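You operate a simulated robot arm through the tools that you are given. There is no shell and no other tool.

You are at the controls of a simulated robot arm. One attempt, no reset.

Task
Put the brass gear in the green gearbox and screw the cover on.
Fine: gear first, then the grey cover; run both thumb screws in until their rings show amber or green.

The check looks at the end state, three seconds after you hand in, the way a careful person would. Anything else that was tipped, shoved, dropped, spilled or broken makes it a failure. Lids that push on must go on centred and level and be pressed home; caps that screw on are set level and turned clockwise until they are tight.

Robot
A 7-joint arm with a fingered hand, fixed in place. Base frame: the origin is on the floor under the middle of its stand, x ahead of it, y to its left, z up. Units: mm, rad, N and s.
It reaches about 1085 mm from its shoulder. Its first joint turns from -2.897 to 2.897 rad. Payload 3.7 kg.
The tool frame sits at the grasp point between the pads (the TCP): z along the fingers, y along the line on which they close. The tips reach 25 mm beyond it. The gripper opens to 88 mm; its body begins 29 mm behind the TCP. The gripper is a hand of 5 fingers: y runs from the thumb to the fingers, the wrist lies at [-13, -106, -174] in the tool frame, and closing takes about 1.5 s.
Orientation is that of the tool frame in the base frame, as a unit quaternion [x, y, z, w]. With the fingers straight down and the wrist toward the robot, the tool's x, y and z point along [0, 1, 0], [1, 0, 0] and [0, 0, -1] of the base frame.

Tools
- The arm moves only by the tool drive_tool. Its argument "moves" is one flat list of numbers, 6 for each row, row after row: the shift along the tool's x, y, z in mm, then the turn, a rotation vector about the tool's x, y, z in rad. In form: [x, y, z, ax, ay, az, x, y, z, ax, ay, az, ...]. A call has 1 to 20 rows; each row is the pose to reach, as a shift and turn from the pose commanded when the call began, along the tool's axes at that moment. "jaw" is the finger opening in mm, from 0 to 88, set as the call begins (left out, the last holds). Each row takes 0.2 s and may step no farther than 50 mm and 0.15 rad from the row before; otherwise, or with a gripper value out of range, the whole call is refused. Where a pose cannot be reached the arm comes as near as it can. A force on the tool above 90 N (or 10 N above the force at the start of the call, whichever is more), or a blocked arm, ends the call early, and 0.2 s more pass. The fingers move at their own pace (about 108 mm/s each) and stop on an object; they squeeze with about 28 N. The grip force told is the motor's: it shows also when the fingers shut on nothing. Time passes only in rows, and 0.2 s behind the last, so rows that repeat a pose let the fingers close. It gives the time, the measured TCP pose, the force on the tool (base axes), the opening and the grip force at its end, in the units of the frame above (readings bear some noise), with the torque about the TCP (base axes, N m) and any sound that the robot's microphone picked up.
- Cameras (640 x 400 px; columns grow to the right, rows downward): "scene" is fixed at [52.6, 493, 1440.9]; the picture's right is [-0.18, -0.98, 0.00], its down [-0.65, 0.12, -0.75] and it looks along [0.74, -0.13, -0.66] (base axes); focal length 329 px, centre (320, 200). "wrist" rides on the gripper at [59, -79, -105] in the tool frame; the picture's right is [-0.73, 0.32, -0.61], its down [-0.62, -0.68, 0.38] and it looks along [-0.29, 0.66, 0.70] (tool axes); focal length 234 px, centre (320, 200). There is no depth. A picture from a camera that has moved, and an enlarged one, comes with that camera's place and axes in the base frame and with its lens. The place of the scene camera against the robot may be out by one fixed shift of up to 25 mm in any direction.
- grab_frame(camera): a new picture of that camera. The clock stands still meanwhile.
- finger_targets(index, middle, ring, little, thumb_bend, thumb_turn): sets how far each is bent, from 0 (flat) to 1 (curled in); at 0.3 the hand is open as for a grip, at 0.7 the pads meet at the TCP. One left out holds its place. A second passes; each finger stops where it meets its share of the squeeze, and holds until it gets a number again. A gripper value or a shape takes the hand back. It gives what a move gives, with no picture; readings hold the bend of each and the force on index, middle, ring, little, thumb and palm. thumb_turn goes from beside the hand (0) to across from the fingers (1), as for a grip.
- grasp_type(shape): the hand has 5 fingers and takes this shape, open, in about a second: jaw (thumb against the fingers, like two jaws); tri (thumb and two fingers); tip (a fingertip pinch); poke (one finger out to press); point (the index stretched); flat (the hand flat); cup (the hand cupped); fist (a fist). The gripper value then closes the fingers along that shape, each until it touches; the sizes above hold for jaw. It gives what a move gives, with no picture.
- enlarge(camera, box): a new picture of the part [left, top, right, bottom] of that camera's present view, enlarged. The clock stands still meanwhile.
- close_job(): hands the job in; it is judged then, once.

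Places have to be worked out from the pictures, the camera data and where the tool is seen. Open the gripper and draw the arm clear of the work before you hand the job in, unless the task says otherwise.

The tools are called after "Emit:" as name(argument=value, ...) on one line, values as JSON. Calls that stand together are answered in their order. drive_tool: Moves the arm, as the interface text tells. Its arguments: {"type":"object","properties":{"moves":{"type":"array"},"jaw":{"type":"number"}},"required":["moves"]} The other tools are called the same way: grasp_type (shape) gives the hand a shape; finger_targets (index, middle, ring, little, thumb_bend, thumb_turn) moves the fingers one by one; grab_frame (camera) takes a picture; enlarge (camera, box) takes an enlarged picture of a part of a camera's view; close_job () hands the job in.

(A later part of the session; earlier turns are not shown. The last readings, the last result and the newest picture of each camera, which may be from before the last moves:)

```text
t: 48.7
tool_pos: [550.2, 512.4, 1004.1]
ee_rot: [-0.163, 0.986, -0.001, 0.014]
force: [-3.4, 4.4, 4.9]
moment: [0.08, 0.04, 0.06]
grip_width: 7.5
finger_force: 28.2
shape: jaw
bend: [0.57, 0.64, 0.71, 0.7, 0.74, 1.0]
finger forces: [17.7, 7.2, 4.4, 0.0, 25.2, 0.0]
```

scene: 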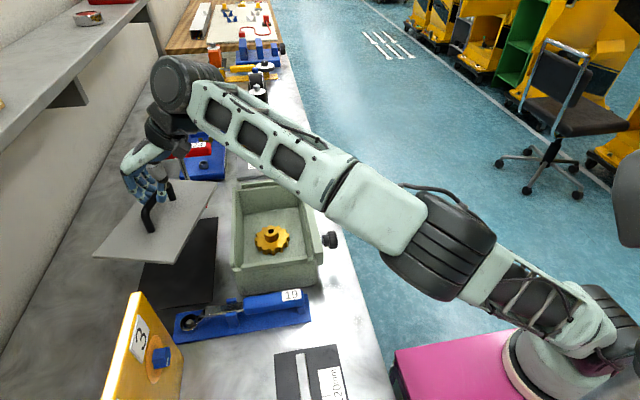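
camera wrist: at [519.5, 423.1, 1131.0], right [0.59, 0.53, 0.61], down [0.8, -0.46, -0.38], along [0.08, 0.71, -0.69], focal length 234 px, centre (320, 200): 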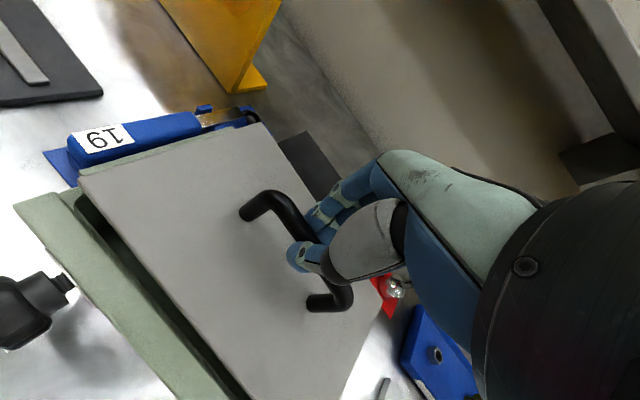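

There is contact now, with about 5 N upward and some sideways force. I'll look before going further.

Emit:
enlarge(camera="wrist", box=[0, 80, 300, 270])

Emit:
enlarge(camera="wrist", box=[180, 230, 440, 400])

Emit:
enlarge(camera="scene", box=[225, 150, 325, 290])

Emit:
enlarge(camera="wrist", box=[0, 120, 130, 220])

```text
2.11 times, centred on (150, 175) of wrist
camera zoom: at [517.3, 418.2, 1107.0], right [0.57, 0.54, 0.62], down [0.82, -0.44, -0.36], along [0.08, 0.72, -0.69], focal length 493 px, centre (678, 253)
```

zoom: 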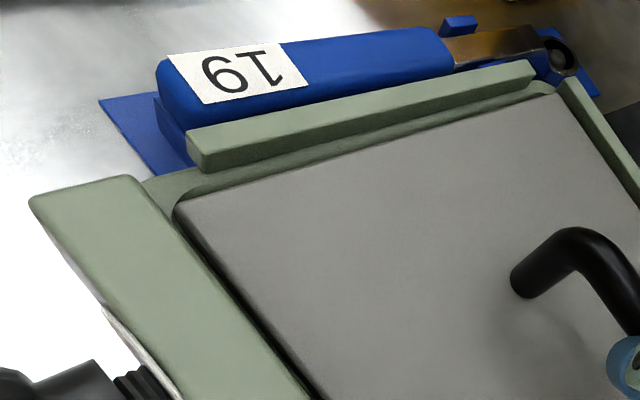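

```text
2.35 times, centred on (310, 315) of wrist
camera zoom: at [517.3, 418.2, 1107.0], right [0.57, 0.54, 0.62], down [0.82, -0.44, -0.36], along [0.08, 0.72, -0.69], focal length 551 px, centre (344, -71)
```

zoom: 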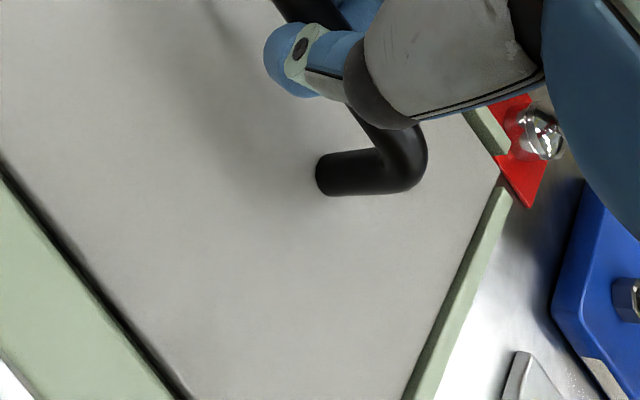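

```text
2.86 times, centred on (275, 220) of scene
camera zoom: at [52.6, 493.0, 1440.9], right [-0.18, -0.98, 0.0], down [-0.65, 0.12, -0.75], along [0.74, -0.13, -0.66], focal length 941 px, centre (449, 143)
```

zoom: 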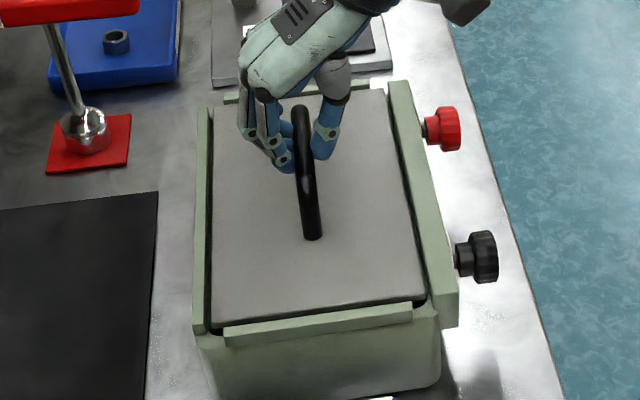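

```text
4.00 times, centred on (65, 170) of wrist
camera zoom: at [517.3, 418.2, 1107.0], right [0.57, 0.54, 0.62], down [0.82, -0.44, -0.36], along [0.08, 0.72, -0.69], focal length 937 px, centre (1340, 320)
```

zoom: 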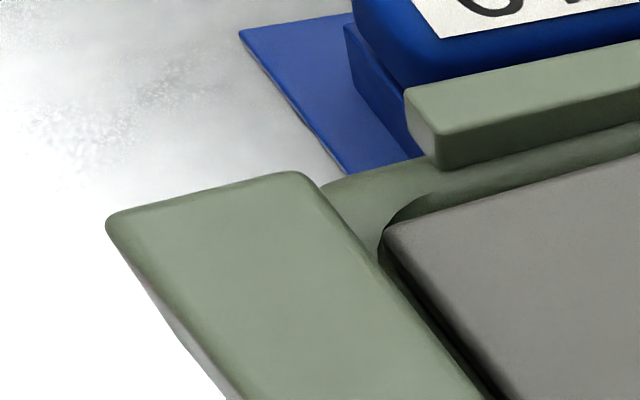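

The far edge is pressing on the far ridge (the reaction is -x) while the near edge shows a 5–6 mm gap, so the cover sits about 3 mm too far in +x. I'll raise it slightly, shift -3 mm in x and lower again.

Emit:
drive_tool(moves=[0, 0, -3, 0, 0, 0, 0, 0, -6, 0, 0, 0, 1.5, 0.5, -6, 0, 0, 0, 2.8, 1, -6, 0, 0, 0, 2.8, 1, -6, 0, 0, 0, 2.8, 1, -4, 0, 0, 0, 2.8, 1, -4, 0, 0, 0])

Emit:
enlarge(camera="wrist", box=[0, 80, 300, 270])

Emit:
enlarge(camera="wrist", box=[180, 230, 440, 400])

```text
t: 50.3
tool_pos: [549.0, 512.1, 1008.4]
ee_rot: [-0.164, 0.986, -0.001, 0.013]
force: [-0.2, 0.0, -4.8]
moment: [0.0, 0.02, -0.04]
grip_width: 7.6
finger_force: 28.0
shape: jaw
bend: [0.57, 0.64, 0.7, 0.7, 0.74, 1.0]
finger forces: [18.0, 5.3, 2.3, 0.1, 25.4, 0.0]
```

```text
2.11 times, centred on (150, 175) of wrist
camera zoom: at [516.1, 419.1, 1111.4], right [0.57, 0.54, 0.62], down [0.82, -0.44, -0.36], along [0.08, 0.72, -0.69], focal length 493 px, centre (678, 253)
```

zoom: 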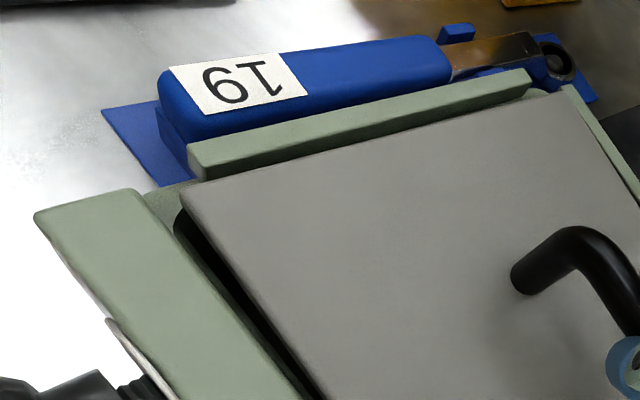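

```text
2.35 times, centred on (310, 315) of wrist
camera zoom: at [516.1, 419.1, 1111.4], right [0.57, 0.54, 0.62], down [0.82, -0.44, -0.36], along [0.08, 0.72, -0.69], focal length 551 px, centre (344, -71)
```

zoom: 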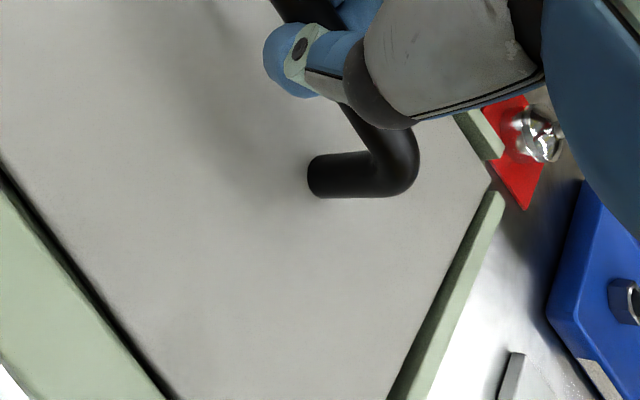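

The cover seems to have shifted a little in the grip after that contact. I'll check the scene view before lowering again.

Emit:
enlarge(camera="scene", box=[225, 150, 325, 290])

Emit:
enlarge(camera="scene", box=[225, 240, 325, 300])

Emit:
enlarge(camera="scene", box=[225, 165, 325, 225])

```text
2.86 times, centred on (275, 220) of scene
camera zoom: at [52.6, 493.0, 1440.9], right [-0.18, -0.98, 0.0], down [-0.65, 0.12, -0.75], along [0.74, -0.13, -0.66], focal length 941 px, centre (449, 143)
```

zoom: 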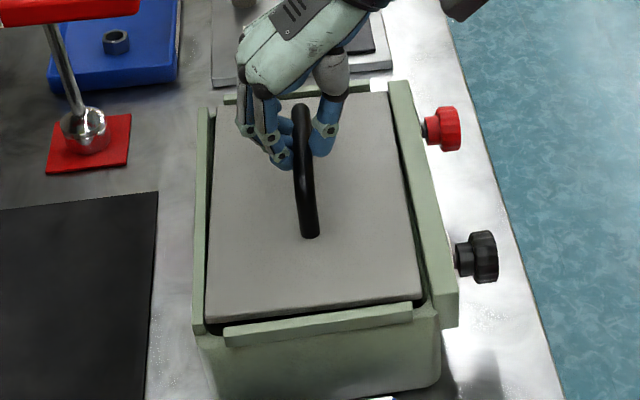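

```text
6.40 times, centred on (275, 270) of scene
camera zoom: at [52.6, 493.0, 1440.9], right [-0.18, -0.98, 0.0], down [-0.65, 0.12, -0.75], along [0.74, -0.13, -0.66], focal length 2108 px, centre (608, -248)
```

zoom: 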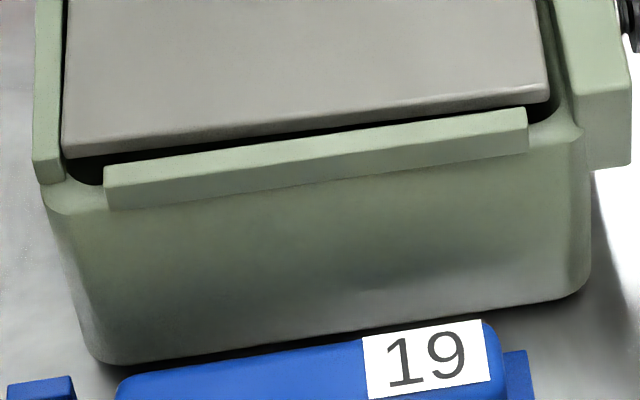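

```text
6.40 times, centred on (275, 195) of scene
camera zoom: at [52.6, 493.0, 1440.9], right [-0.18, -0.98, 0.0], down [-0.65, 0.12, -0.75], along [0.74, -0.13, -0.66], focal length 2108 px, centre (608, 232)
```

zoom: 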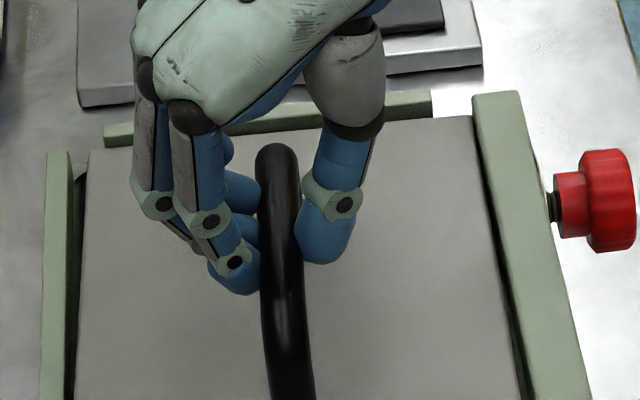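

Both views agree that the cover is now about 1.8° clockwise relative to the box, with its centre near (550.5, 516.5). I'll turn 0.031 rad counter-clockwise and lower a little.

Emit:
drive_tool(moves=[0, 0, 0, 0, 0, -0.015, 0, 0, 0, 0, 0, -0.031, 0, 0, 0, 0, 0, -0.031, 0, 0, 2, 0, 0, -0.031, 0, 0, 2, 0, 0, -0.031])

Emit:
enlarge(camera="scene", box=[225, 240, 325, 300])

Emit:
enlarge(camera="scene", box=[225, 165, 325, 225])

Emit:
enlarge(camera="wrist", box=[0, 80, 300, 270])

Emit:
enlarge(camera="wrist", box=[180, 230, 440, 400])

```text
t: 51.5
tool_pos: [549.9, 511.9, 1006.2]
ee_rot: [-0.178, 0.984, -0.001, 0.013]
force: [0.3, 0.3, -4.1]
moment: [-0.03, -0.01, -0.02]
grip_width: 7.8
finger_force: 27.3
shape: jaw
bend: [0.57, 0.65, 0.7, 0.7, 0.74, 0.99]
finger forces: [18.1, 5.3, 2.3, 0.1, 25.3, 0.1]
```

```text
6.40 times, centred on (275, 270) of scene
camera zoom: at [52.6, 493.0, 1440.9], right [-0.18, -0.98, 0.0], down [-0.65, 0.12, -0.75], along [0.74, -0.13, -0.66], focal length 2108 px, centre (608, -248)
```

zoom: 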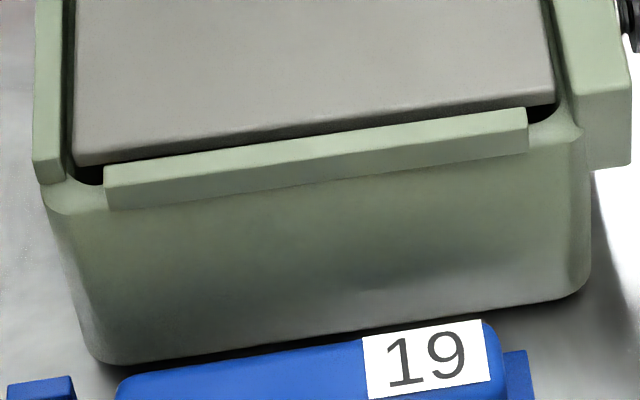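

```text
6.40 times, centred on (275, 195) of scene
camera zoom: at [52.6, 493.0, 1440.9], right [-0.18, -0.98, 0.0], down [-0.65, 0.12, -0.75], along [0.74, -0.13, -0.66], focal length 2108 px, centre (608, 232)
```

zoom: 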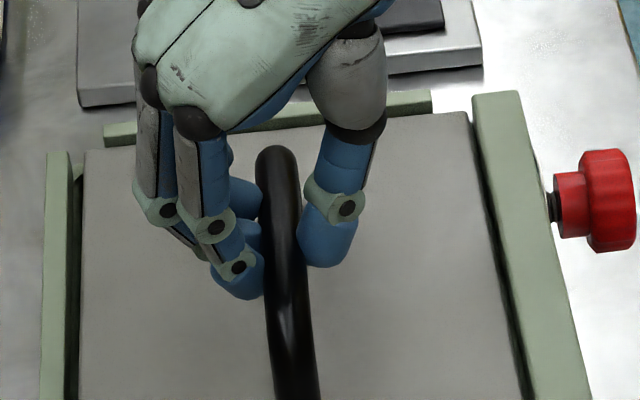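

```text
2.11 times, centred on (150, 175) of wrist
camera zoom: at [519.7, 417.7, 1109.1], right [0.55, 0.56, 0.62], down [0.83, -0.42, -0.36], along [0.06, 0.72, -0.69], focal length 493 px, centre (678, 253)
```

zoom: 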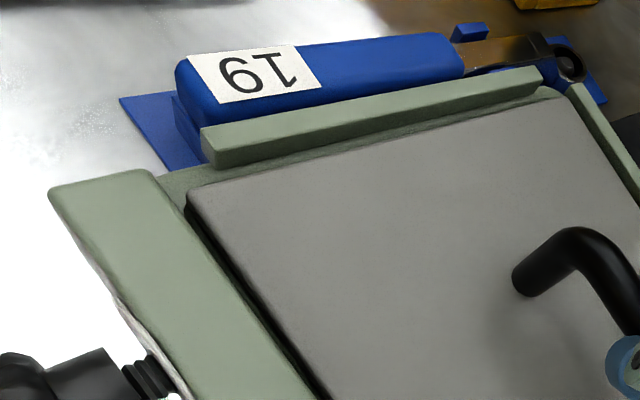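

```text
2.35 times, centred on (310, 315) of wrist
camera zoom: at [519.7, 417.7, 1109.1], right [0.55, 0.56, 0.62], down [0.83, -0.42, -0.36], along [0.06, 0.72, -0.69], focal length 551 px, centre (344, -71)
```

zoom: 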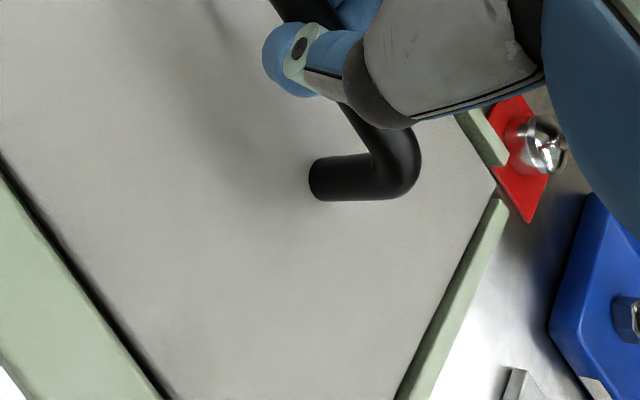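

The cover is now parallel to the box, and the sides look centred. The wrist view shows more gap at the near end than the far end, so I'll shift -2.5 mm in x and step down, reading the reaction.

Emit:
drive_tool(moves=[1.2, 0.45, 0, 0, 0, 0, 2.3, 0.9, 0, 0, 0, 0, 2.3, 0.9, 1, 0, 0, 0, 2.3, 0.9, 2, 0, 0, 0, 2.3, 0.9, 2, 0, 0, 0])

Emit:
drive_tool(moves=[0, 0, 1, 0, 0, 0, 0, 0, 1.5, 0, 0, 0, 0, 0, 1.5, 0, 0, 0])

```text
t: 52.7
tool_pos: [547.2, 511.2, 1003.7]
ee_rot: [-0.179, 0.984, -0.001, 0.013]
force: [-1.9, 2.8, 3.5]
moment: [0.06, -0.02, 0.04]
grip_width: 7.4
finger_force: 27.8
shape: jaw
bend: [0.57, 0.65, 0.7, 0.7, 0.74, 0.99]
finger forces: [18.0, 6.6, 4.3, 0.0, 25.6, 0.1]
```

```text
t: 53.5
tool_pos: [545.4, 510.6, 1002.3]
ee_rot: [-0.178, 0.984, -0.001, 0.014]
force: [0.2, 1.5, 12.7]
moment: [0.08, -0.03, 0.07]
grip_width: 8.2
finger_force: 27.8
shape: jaw
bend: [0.57, 0.65, 0.71, 0.7, 0.74, 0.99]
finger forces: [15.8, 7.5, 4.4, 0.0, 26.4, 0.0]
```

There is contact again at the same height, about 1003.7, with little x force this time. It may be the ledge itself, so I'll look.

Emit:
enlarge(camera="scene", box=[225, 240, 325, 300])

Emit:
enlarge(camera="scene", box=[225, 165, 325, 225])

Emit:
enlarge(camera="wrist", box=[0, 80, 300, 270])

Emit:
enlarge(camera="wrist", box=[180, 230, 440, 400])

```text
6.40 times, centred on (275, 270) of scene
camera zoom: at [52.6, 493.0, 1440.9], right [-0.18, -0.98, 0.0], down [-0.65, 0.12, -0.75], along [0.74, -0.13, -0.66], focal length 2108 px, centre (608, -248)
```

zoom: 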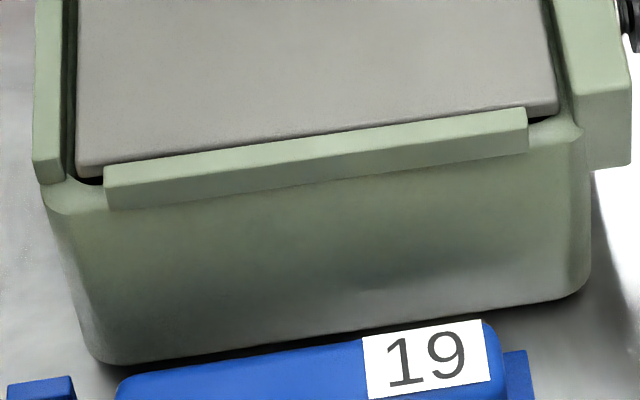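

```text
6.40 times, centred on (275, 195) of scene
camera zoom: at [52.6, 493.0, 1440.9], right [-0.18, -0.98, 0.0], down [-0.65, 0.12, -0.75], along [0.74, -0.13, -0.66], focal length 2108 px, centre (608, 232)
```

zoom: 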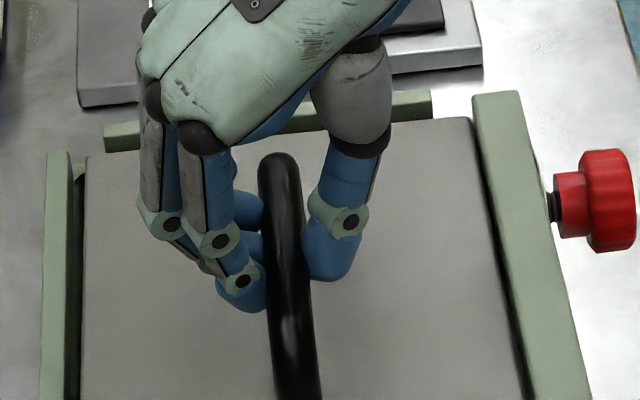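

```text
2.11 times, centred on (150, 175) of wrist
camera zoom: at [516.3, 416.9, 1106.1], right [0.55, 0.56, 0.62], down [0.83, -0.42, -0.36], along [0.06, 0.72, -0.69], focal length 493 px, centre (678, 253)
```

zoom: 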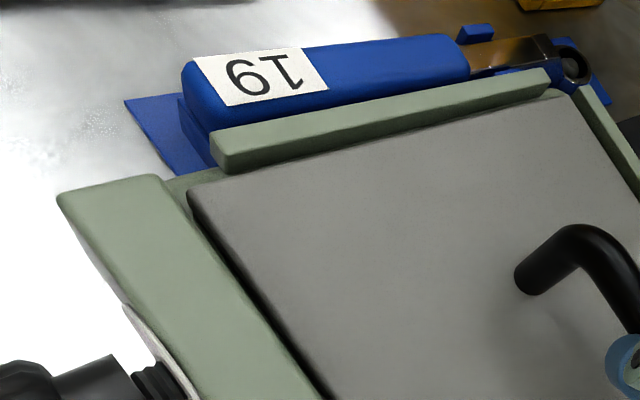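

```text
2.35 times, centred on (310, 315) of wrist
camera zoom: at [516.3, 416.9, 1106.1], right [0.55, 0.56, 0.62], down [0.83, -0.42, -0.36], along [0.06, 0.72, -0.69], focal length 551 px, centre (344, -71)
```

zoom: 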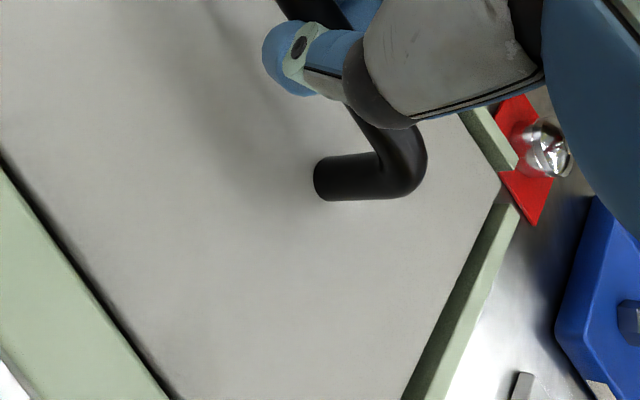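

The far ridge's inner face is visible now, so there is a gap there. In x the cover looks roughly centred, with about 3 mm at the near end and 5 mm at the far end. I'll enlarge the near corners to see whether the cover overlaps the ledge everywhere.

Emit:
enlarge(camera="wrist", box=[20, 120, 150, 220])

Emit:
enlarge(camera="wrist", box=[200, 90, 310, 170])

Emit:
enlarge(camera="wrist", box=[330, 260, 430, 330])

Emit:
enlarge(camera="scene", box=[280, 230, 330, 290])

```text
4.00 times, centred on (85, 170) of wrist
camera zoom: at [516.3, 416.9, 1106.1], right [0.55, 0.56, 0.62], down [0.83, -0.42, -0.36], along [0.06, 0.72, -0.69], focal length 937 px, centre (1260, 320)
```

zoom: 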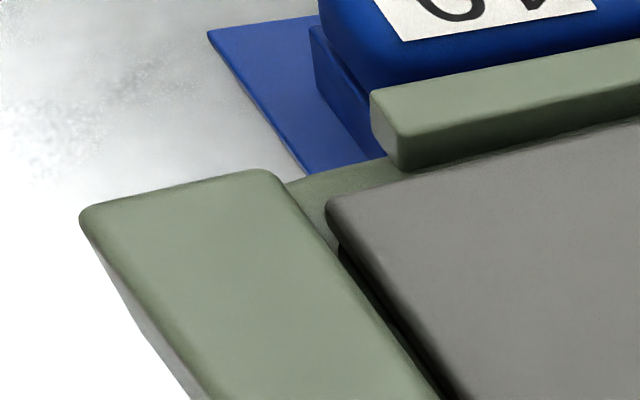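

```text
5.00 times, centred on (255, 130) of wrist
camera zoom: at [516.3, 416.9, 1106.1], right [0.55, 0.56, 0.62], down [0.83, -0.42, -0.36], along [0.06, 0.72, -0.69], focal length 1171 px, centre (645, 550)
```

zoom: 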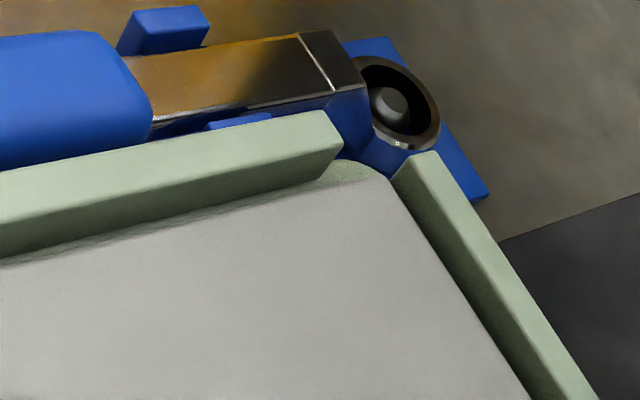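

```text
5.71 times, centred on (380, 295) of wrist
camera zoom: at [516.3, 416.9, 1106.1], right [0.55, 0.56, 0.62], down [0.83, -0.42, -0.36], along [0.06, 0.72, -0.69], focal length 1338 px, centre (-23, -343)
```

zoom: 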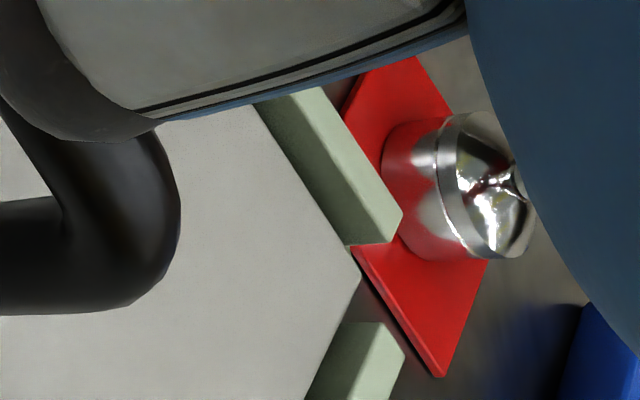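

```text
6.67 times, centred on (305, 260) of scene
camera zoom: at [52.6, 493.0, 1440.9], right [-0.18, -0.98, 0.0], down [-0.65, 0.12, -0.75], along [0.74, -0.13, -0.66], focal length 2196 px, centre (420, -200)
```

zoom: 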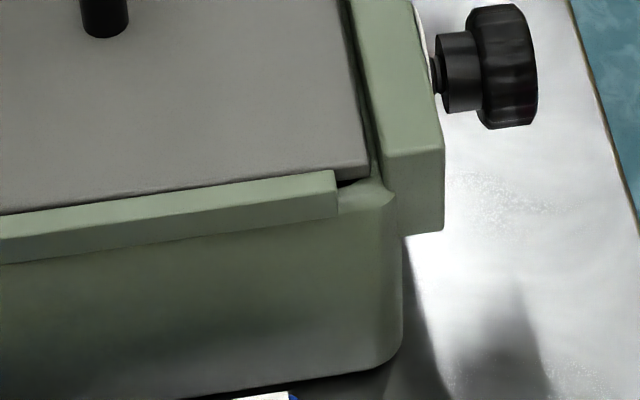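

The cover overlaps the ledge at both near corners and the far ridges show a small gap, so it sits inside the recess. I'll open the hand gently to let it settle, then look again.

Emit:
drive_tool(moves=[0, 0, -0.5, 0, 0, 0, 0, 0, -0.5, 0, 0, 0, 0, 0, -0.5, 0, 0, 0, 0, 0, -0.5, 0, 0, 0, 0, 0, -0.5, 0, 0, 0], jaw=56)

Emit:
enlarge(camera="scene", box=[225, 150, 325, 290])

Emit:
enlarge(camera="wrist", box=[0, 80, 300, 270])

Emit:
enlarge(camera="wrist", box=[180, 230, 440, 400])

```text
t: 54.7
tool_pos: [545.8, 511.1, 1002.8]
ee_rot: [-0.179, 0.984, -0.001, 0.013]
force: [-0.5, -0.4, -0.2]
moment: [-0.01, -0.02, -0.01]
grip_width: 55.7
finger_force: 0.0
shape: jaw
bend: [0.28, 0.39, 0.36, 0.36, 0.63, 1.0]
finger forces: [0.0, 0.0, 0.1, 0.0, 0.0, 0.0]
```

```text
2.86 times, centred on (275, 220) of scene
camera zoom: at [52.6, 493.0, 1440.9], right [-0.18, -0.98, 0.0], down [-0.65, 0.12, -0.75], along [0.74, -0.13, -0.66], focal length 941 px, centre (449, 143)
```

zoom: 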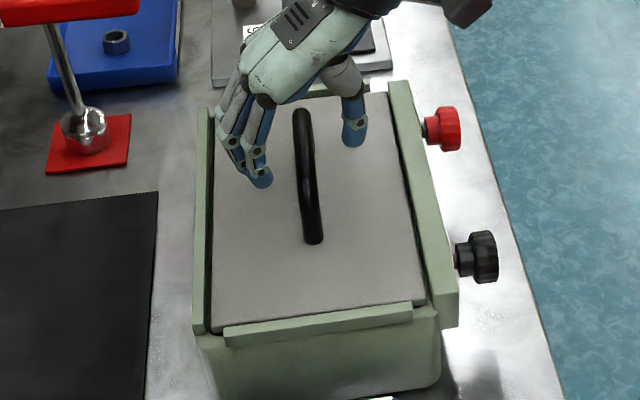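

```text
2.11 times, centred on (150, 175) of wrist
camera zoom: at [516.2, 417.2, 1106.1], right [0.55, 0.56, 0.62], down [0.83, -0.42, -0.36], along [0.06, 0.72, -0.69], focal length 493 px, centre (678, 253)
```

zoom: 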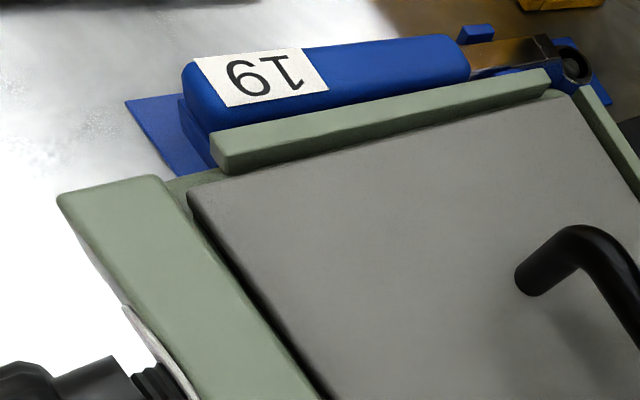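

```text
2.35 times, centred on (310, 315) of wrist
camera zoom: at [516.2, 417.2, 1106.1], right [0.55, 0.56, 0.62], down [0.83, -0.42, -0.36], along [0.06, 0.72, -0.69], focal length 551 px, centre (344, -71)
```

zoom: 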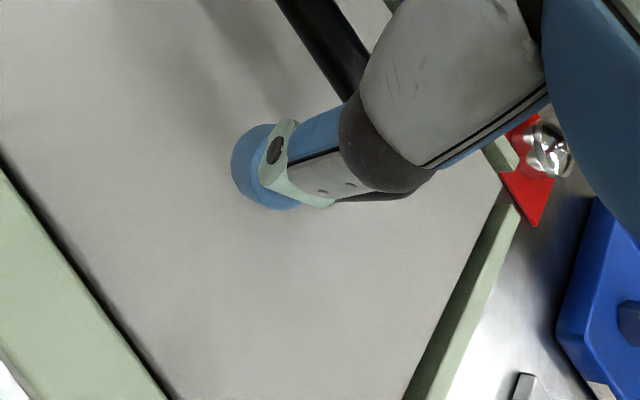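

The cover is resting in the recess with the hand open around the handle. I'll withdraw straight up and check that it is seated and level.

Emit:
drive_tool(moves=[0, 0, -10, 0, 0, 0, 0, 0, -25, 0, 0, 0, 0, 0, -45, 0, 0, 0, 0, 0, -75, 0, 0, 0, 0, 0, -110, 0, 0, 0, 0, 0, -145, 0, 0, 0, 0, 0, -145, 0, 0, 0])

Emit:
grab_frame(camera="wrist")

Emit:
enlarge(camera="scene", box=[225, 150, 345, 300])

```text
t: 56.3
tool_pos: [539.2, 512.9, 1146.7]
ee_rot: [-0.178, 0.984, -0.001, 0.012]
force: [0.7, -0.3, -0.5]
moment: [0.01, -0.01, 0.01]
grip_width: 55.7
finger_force: 0.0
shape: jaw
bend: [0.28, 0.39, 0.36, 0.36, 0.63, 1.0]
finger forces: [0.0, 0.0, 0.0, 0.0, 0.0, 0.1]
```

```text
taken
camera wrist: at [510.0, 419.3, 1249.9], right [0.55, 0.56, 0.62], down [0.83, -0.42, -0.36], along [0.06, 0.72, -0.69], focal length 234 px, centre (320, 200)
```

wrist: 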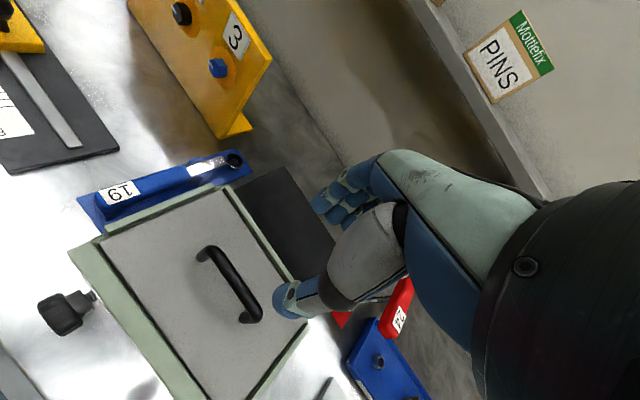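

```text
2.67 times, centred on (285, 225) of scene
camera zoom: at [52.6, 493.0, 1440.9], right [-0.18, -0.98, 0.0], down [-0.65, 0.12, -0.75], along [0.74, -0.13, -0.66], focal length 878 px, centre (413, 133)
```

zoom: 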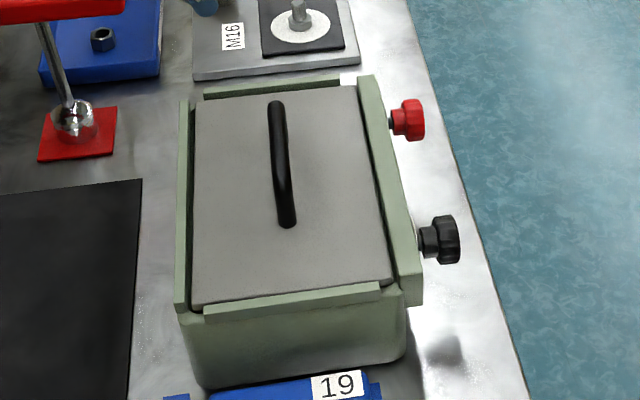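

It looks seated. I'll enlarge each side to judge the centring and any remaining tilt.

Emit:
enlarge(camera="wrist", box=[50, 170, 330, 400])

Emit:
enlarge(camera="scene", box=[225, 240, 325, 300])

Emit:
enlarge(camera="scene", box=[225, 165, 325, 225])

```text
1.74 times, centred on (190, 285) of wrist
camera zoom: at [510.0, 419.3, 1249.9], right [0.55, 0.56, 0.62], down [0.83, -0.42, -0.36], along [0.06, 0.72, -0.69], focal length 407 px, centre (546, 52)
```

zoom: 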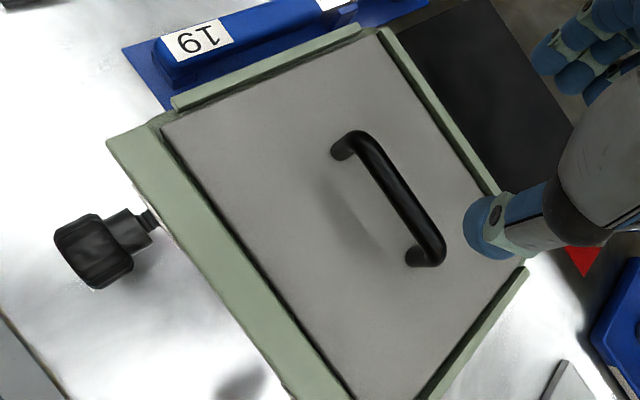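

```text
6.40 times, centred on (275, 270) of scene
camera zoom: at [52.6, 493.0, 1440.9], right [-0.18, -0.98, 0.0], down [-0.65, 0.12, -0.75], along [0.74, -0.13, -0.66], focal length 2108 px, centre (608, -248)
```

zoom: 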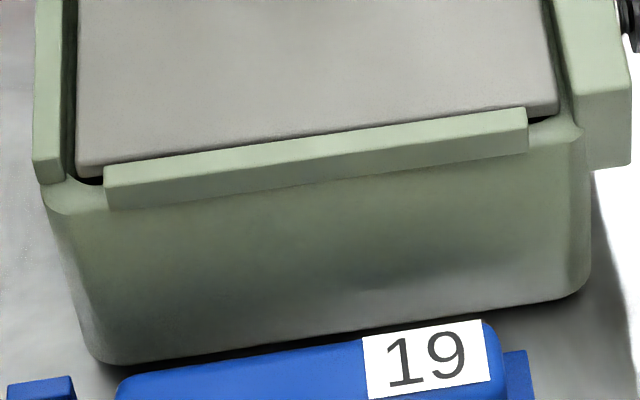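

```text
6.40 times, centred on (275, 195) of scene
camera zoom: at [52.6, 493.0, 1440.9], right [-0.18, -0.98, 0.0], down [-0.65, 0.12, -0.75], along [0.74, -0.13, -0.66], focal length 2108 px, centre (608, 232)
```

zoom: 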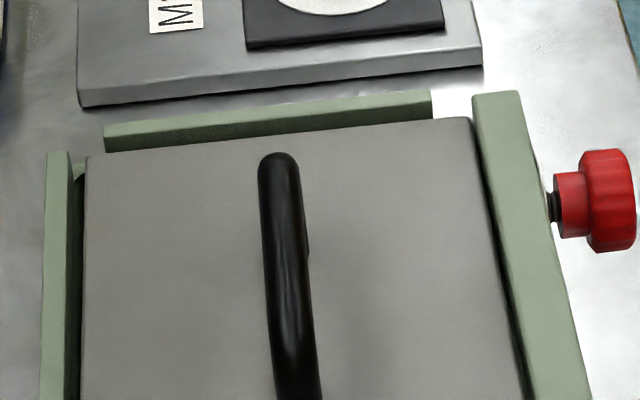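

The dark line under the near edge could be a shadow or a slightly raised end. I'll zoom in closely on the corners.

Emit:
enlarge(camera="wrist", box=[80, 210, 160, 260])

Emit:
enlarge(camera="wrist", box=[180, 170, 260, 220])

Emit:
enlarge(camera="wrist", box=[200, 300, 310, 400])

Emit:
enlarge(camera="scene", box=[228, 255, 258, 290])

Emit:
enlarge(camera="scene", box=[295, 250, 325, 285])

```text
8.00 times, centred on (120, 235) of wrist
camera zoom: at [510.0, 419.3, 1249.9], right [0.55, 0.56, 0.62], down [0.83, -0.42, -0.36], along [0.06, 0.72, -0.69], focal length 1873 px, centre (1920, -80)
```

zoom: 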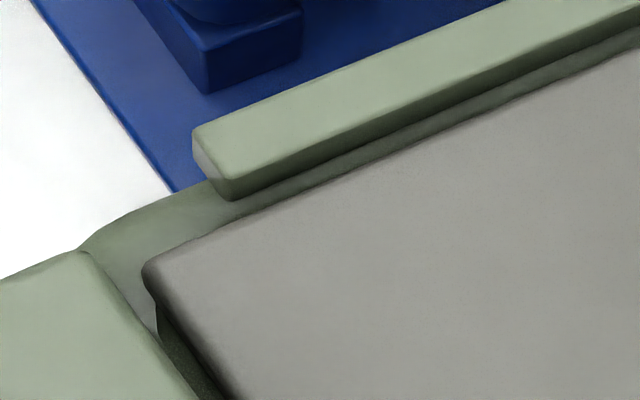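

```text
8.00 times, centred on (220, 195) of wrist
camera zoom: at [510.0, 419.3, 1249.9], right [0.55, 0.56, 0.62], down [0.83, -0.42, -0.36], along [0.06, 0.72, -0.69], focal length 1873 px, centre (1120, 240)
```

zoom: 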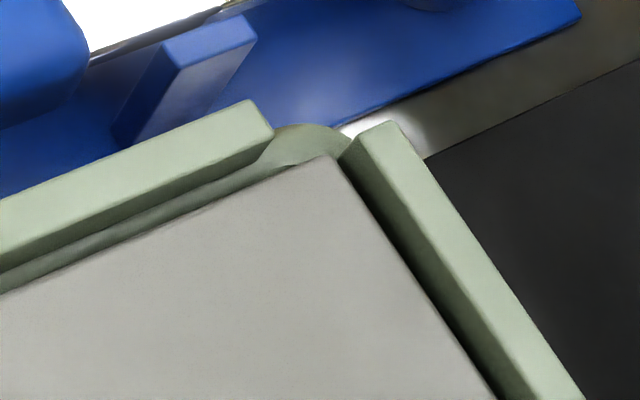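

```text
4.00 times, centred on (255, 350) of wrist
camera zoom: at [510.0, 419.3, 1249.9], right [0.55, 0.56, 0.62], down [0.83, -0.42, -0.36], along [0.06, 0.72, -0.69], focal length 937 px, centre (580, -400)
```

zoom: 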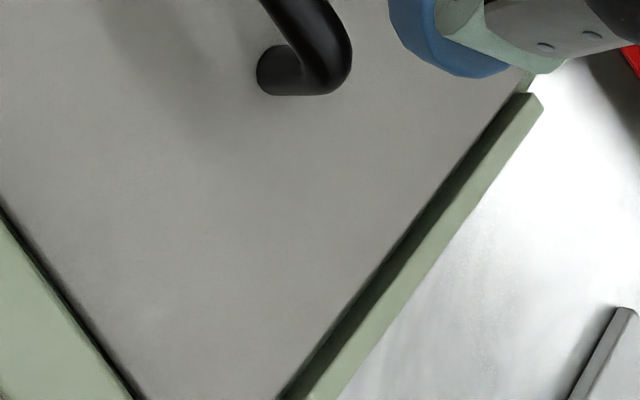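

```text
11.43 times, centred on (243, 272) of scene
camera zoom: at [52.6, 493.0, 1440.9], right [-0.18, -0.98, 0.0], down [-0.65, 0.12, -0.75], along [0.74, -0.13, -0.66], focal length 3765 px, centre (1200, -629)
```

zoom: 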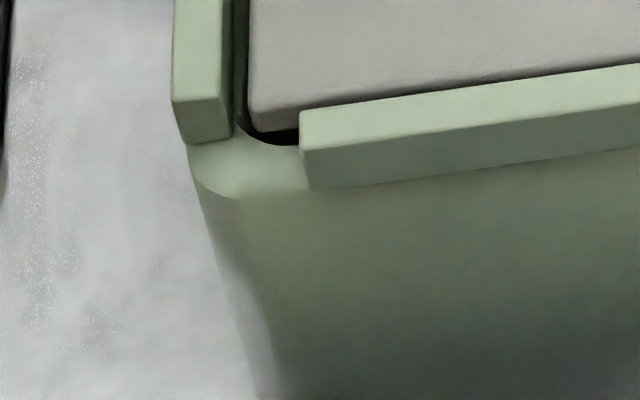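

```text
11.43 times, centred on (310, 268) of scene
camera zoom: at [52.6, 493.0, 1440.9], right [-0.18, -0.98, 0.0], down [-0.65, 0.12, -0.75], along [0.74, -0.13, -0.66], focal length 3765 px, centre (434, -571)
```

zoom: 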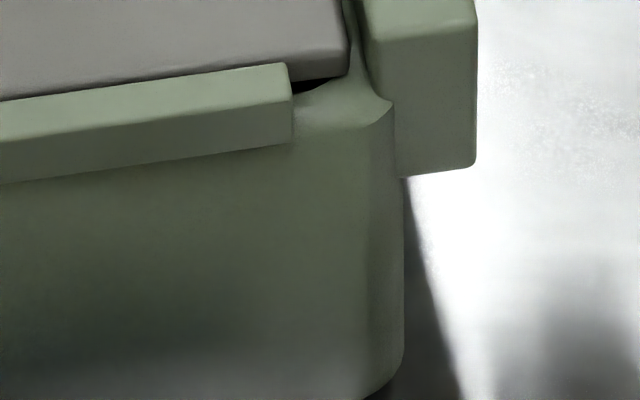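

The evidence on the near edge is ambiguous, so I want a better viewpoint before trusting the seat. I'll bring the wrist camera to the near (-x) side of the box, staying above the handle, and look straight down the near gap.

Emit:
drive_tool(moves=[20, 2.5, 10, 0, 0, 0, 45, 5, 30, -0.004, 0.013, 0, 70, 8, 55, -0.009, 0.026, 0, 82, 10, 80, -0.009, 0.026, 0, 82, 10, 100, -0.009, 0.026, 0, 82, 10, 100, -0.009, 0.026, 0])

Emit:
grab_frame(camera="wrist")

Emit:
enlarge(camera="wrist", box=[170, 180, 330, 300])

```text
t: 57.7
tool_pos: [459.7, 496.7, 1041.3]
ee_rot: [-0.183, 0.983, -0.003, 0.0]
force: [0.8, 0.3, -1.4]
moment: [0.0, 0.05, 0.0]
grip_width: 56.0
finger_force: 0.0
shape: jaw
bend: [0.28, 0.39, 0.36, 0.36, 0.63, 1.0]
finger forces: [0.1, 0.0, 0.1, 0.1, 0.1, 0.0]
```

```text
taken
camera wrist: at [433.9, 403.7, 1146.7], right [0.56, 0.57, 0.61], down [0.83, -0.41, -0.38], along [0.03, 0.71, -0.7], focal length 234 px, centre (320, 200)
```

wrist: 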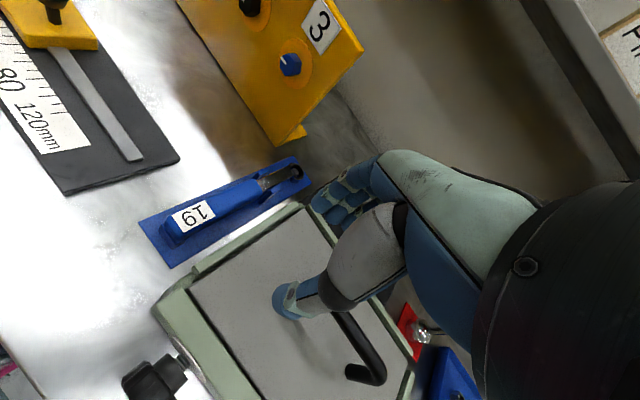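

```text
3.33 times, centred on (250, 240) of wrist
camera zoom: at [433.9, 403.7, 1146.7], right [0.56, 0.57, 0.61], down [0.83, -0.41, -0.38], along [0.03, 0.71, -0.7], focal length 781 px, centre (553, 67)
```

zoom: 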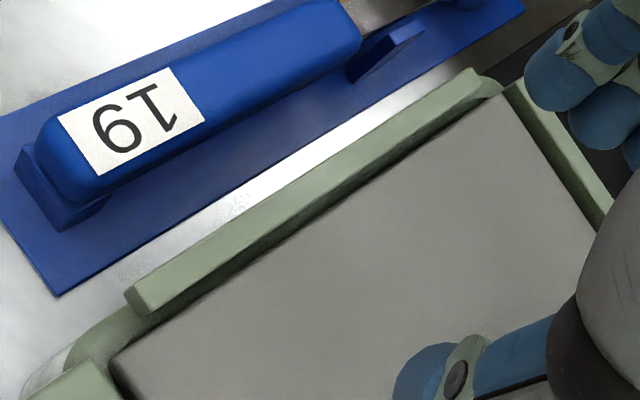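

Emit:
enlarge(camera="wrist", box=[185, 250, 245, 295])

Emit:
enlarge(camera="wrist", box=[265, 195, 325, 240])

Emit:
enlarge(camera="wrist", box=[150, 270, 260, 400])

```text
8.89 times, centred on (215, 272) of wrist
camera zoom: at [433.9, 403.7, 1146.7], right [0.56, 0.57, 0.61], down [0.83, -0.41, -0.38], along [0.03, 0.71, -0.7], focal length 2082 px, centre (1253, -444)
```

zoom: 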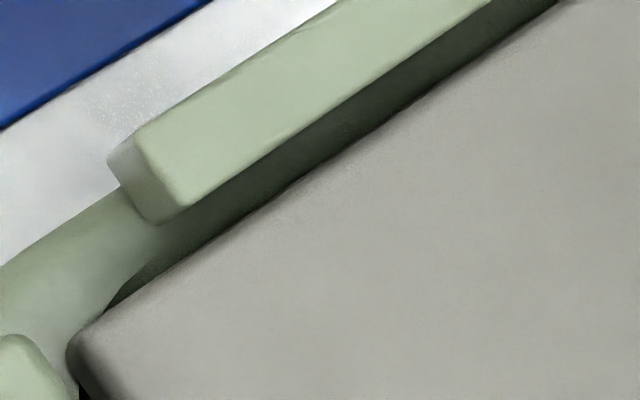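

```text
8.89 times, centred on (295, 218) of wrist
camera zoom: at [433.9, 403.7, 1146.7], right [0.56, 0.57, 0.61], down [0.83, -0.41, -0.38], along [0.03, 0.71, -0.7], focal length 2082 px, centre (542, 44)
```

zoom: 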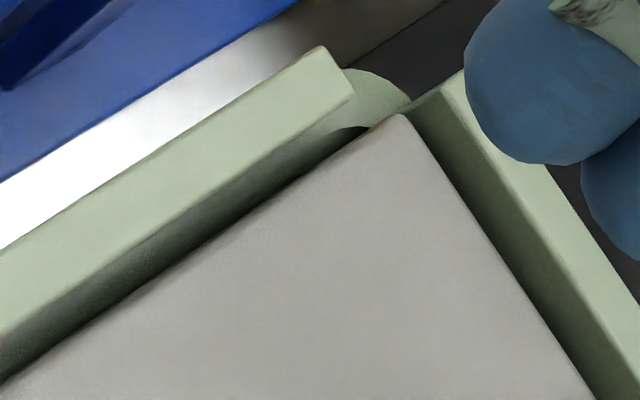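

```text
3.08 times, centred on (205, 335) of wrist
camera zoom: at [433.9, 403.7, 1146.7], right [0.56, 0.57, 0.61], down [0.83, -0.41, -0.38], along [0.03, 0.71, -0.7], focal length 720 px, centre (674, -215)
```

zoom: 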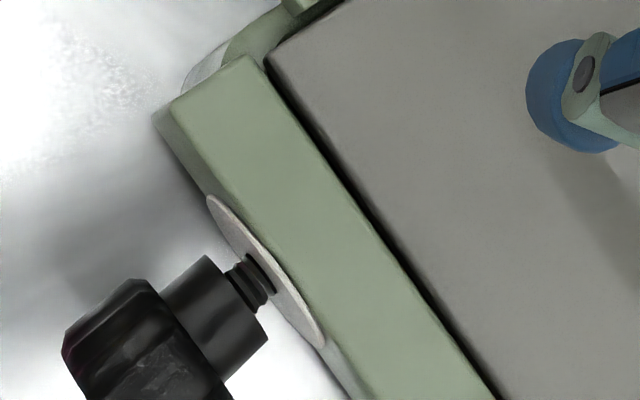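

Measured from here, the cover sits centred with about 4.4 mm of slack on every side. I still need to know whether it is level, so I'll look at the far end from this viewpoint too.

Emit:
enlarge(camera="wrist", box=[330, 300, 450, 400])

Emit:
enlarge(camera="scene", box=[228, 165, 268, 205])

Emit:
enlarge(camera="scene", box=[280, 165, 330, 205])

```text
4.00 times, centred on (390, 350) of wrist
camera zoom: at [433.9, 403.7, 1146.7], right [0.56, 0.57, 0.61], down [0.83, -0.41, -0.38], along [0.03, 0.71, -0.7], focal length 937 px, centre (40, -400)
```

zoom: 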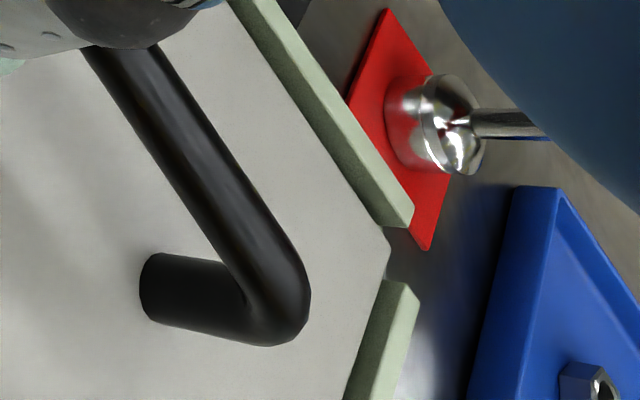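

```text
10.00 times, centred on (248, 185) of scene
camera zoom: at [52.6, 493.0, 1440.9], right [-0.18, -0.98, 0.0], down [-0.65, 0.12, -0.75], along [0.74, -0.13, -0.66], focal length 3294 px, centre (1040, 350)
```

zoom: 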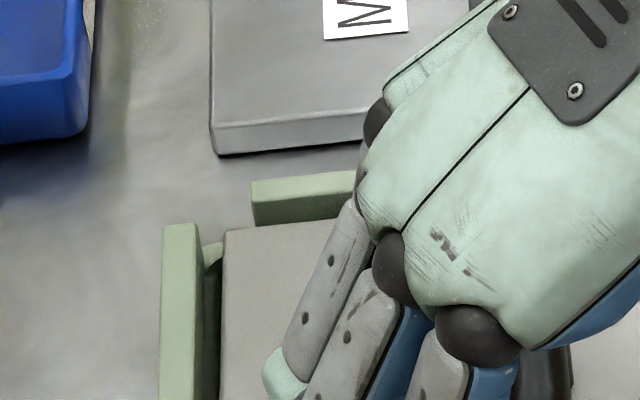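

```text
10.00 times, centred on (305, 185) of scene
camera zoom: at [52.6, 493.0, 1440.9], right [-0.18, -0.98, 0.0], down [-0.65, 0.12, -0.75], along [0.74, -0.13, -0.66], focal length 3294 px, centre (470, 350)
```

zoom: 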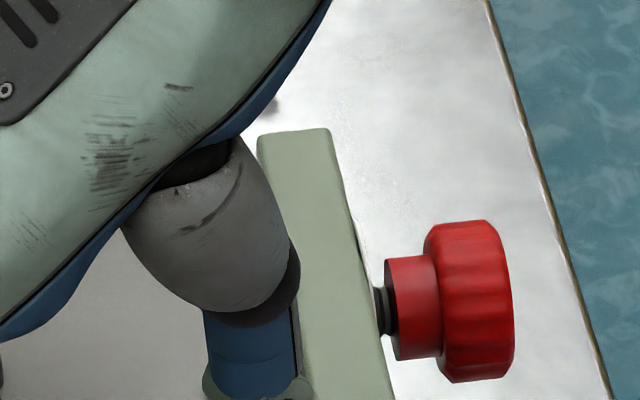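

Stereo on opposite corners gives top heights of about 943 and 942, so the cover is level within my accuracy and centred. To be sure it is home, I'll press gently with the palm on the handle, fingers straddling it. First I'll move over the handle.

Emit:
drive_tool(moves=[0, 0, -30, 0, 0, 0, -45, -7, -30, 0, 0, 0, -91, -14.7, -30, 0, 0, 0, -91, -14.7, -10, 0, 0, 0, -91, -14.7, 15, 0, 0, 0, -91, -14.7, 38, 0, 0, 0, -91, -14.7, 38, 0, 0, 0])

Emit:
enlarge(camera="scene", box=[225, 130, 345, 290])

Emit:
grab_frame(camera="wrist")

```text
t: 59.3
tool_pos: [554.0, 508.3, 1006.0]
ee_rot: [-0.179, 0.984, 0.002, -0.001]
force: [0.5, -0.1, -0.5]
moment: [0.02, -0.04, 0.0]
grip_width: 55.4
finger_force: 0.1
shape: jaw
bend: [0.28, 0.39, 0.36, 0.36, 0.63, 1.0]
finger forces: [0.1, 0.0, 0.0, 0.0, 0.0, 0.1]
```

```text
2.50 times, centred on (285, 210) of scene
camera zoom: at [52.6, 493.0, 1440.9], right [-0.18, -0.98, 0.0], down [-0.65, 0.12, -0.75], along [0.74, -0.13, -0.66], focal length 824 px, centre (408, 175)
```

zoom: 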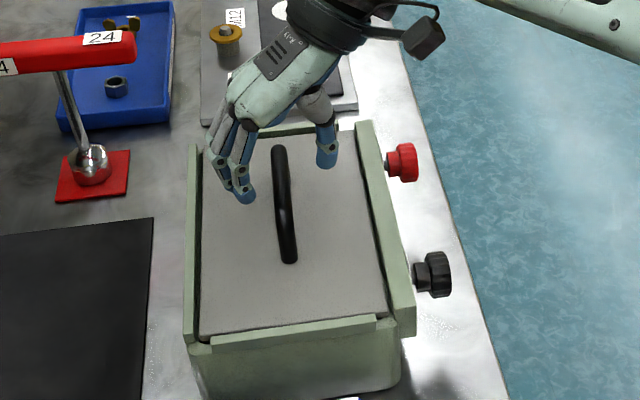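

```text
taken
camera wrist: at [527.5, 414.9, 1110.5], right [0.57, 0.56, 0.61], down [0.82, -0.42, -0.39], along [0.04, 0.72, -0.7], focal length 234 px, centre (320, 200)
```

wrist: 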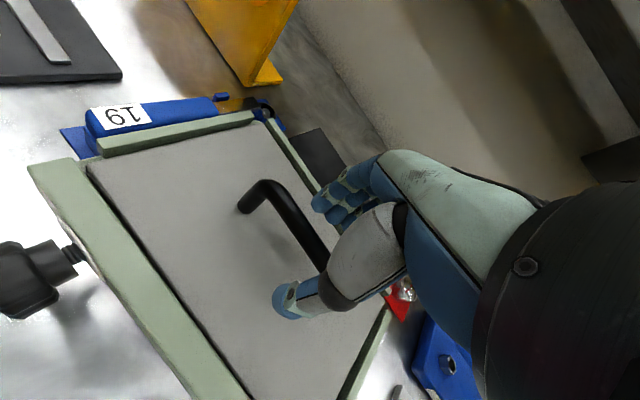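

The fingers straddle the handle, so I'll go down in small steps until the palm touches the bar.

Emit:
drive_tool(moves=[0, 2, 6, 0, 0, 0, 0, 4, 12, 0, 0, 0, 0, 4, 16, 0, 0, 0, 0, 4, 16, 0, 0, 0])

Emit:
drive_tool(moves=[0, 0, 2, 0, 0, 0, 0, 0, 4, 0, 0, 0, 0, 0, 4, 0, 0, 0])

```text
t: 60.3
tool_pos: [553.7, 514.3, 990.9]
ee_rot: [-0.179, 0.984, 0.001, -0.001]
force: [0.5, 0.1, -0.4]
moment: [-0.01, -0.01, 0.01]
grip_width: 55.8
finger_force: 0.1
shape: jaw
bend: [0.28, 0.39, 0.36, 0.36, 0.63, 1.0]
finger forces: [0.0, 0.0, 0.1, 0.1, 0.0, 0.0]
```

```text
t: 61.1
tool_pos: [552.5, 514.1, 986.3]
ee_rot: [-0.179, 0.984, 0.001, -0.001]
force: [-0.2, 0.4, 0.2]
moment: [0.0, -0.01, 0.0]
grip_width: 55.4
finger_force: 0.0
shape: jaw
bend: [0.28, 0.39, 0.36, 0.36, 0.63, 1.0]
finger forces: [0.0, 0.0, 0.0, 0.0, 0.0, 0.0]
```

Emit:
drive_tool(moves=[0, 0, 2, 0, 0, 0, 0, 0, 4, 0, 0, 0, 0, 0, 4, 0, 0, 0])

Emit:
drive_tool(moves=[0, 0, 2, 0, 0, 0, 0, 0, 3, 0, 0, 0, 0, 0, 3, 0, 0, 0])

```text
t: 61.9
tool_pos: [552.8, 514.3, 983.4]
ee_rot: [-0.179, 0.984, 0.001, -0.001]
force: [0.4, 0.4, -0.7]
moment: [0.03, 0.0, -0.01]
grip_width: 55.6
finger_force: 0.0
shape: jaw
bend: [0.28, 0.39, 0.36, 0.36, 0.63, 1.0]
finger forces: [0.0, 0.0, 0.0, 0.1, 0.0, 0.1]
```

```text
t: 62.7
tool_pos: [552.8, 512.5, 979.5]
ee_rot: [-0.179, 0.984, 0.001, -0.001]
force: [-0.7, 0.0, 0.8]
moment: [0.0, 0.01, -0.01]
grip_width: 55.5
finger_force: 0.0
shape: jaw
bend: [0.28, 0.39, 0.36, 0.36, 0.63, 1.0]
finger forces: [0.0, 0.0, 0.1, 0.1, 0.0, 0.1]
```

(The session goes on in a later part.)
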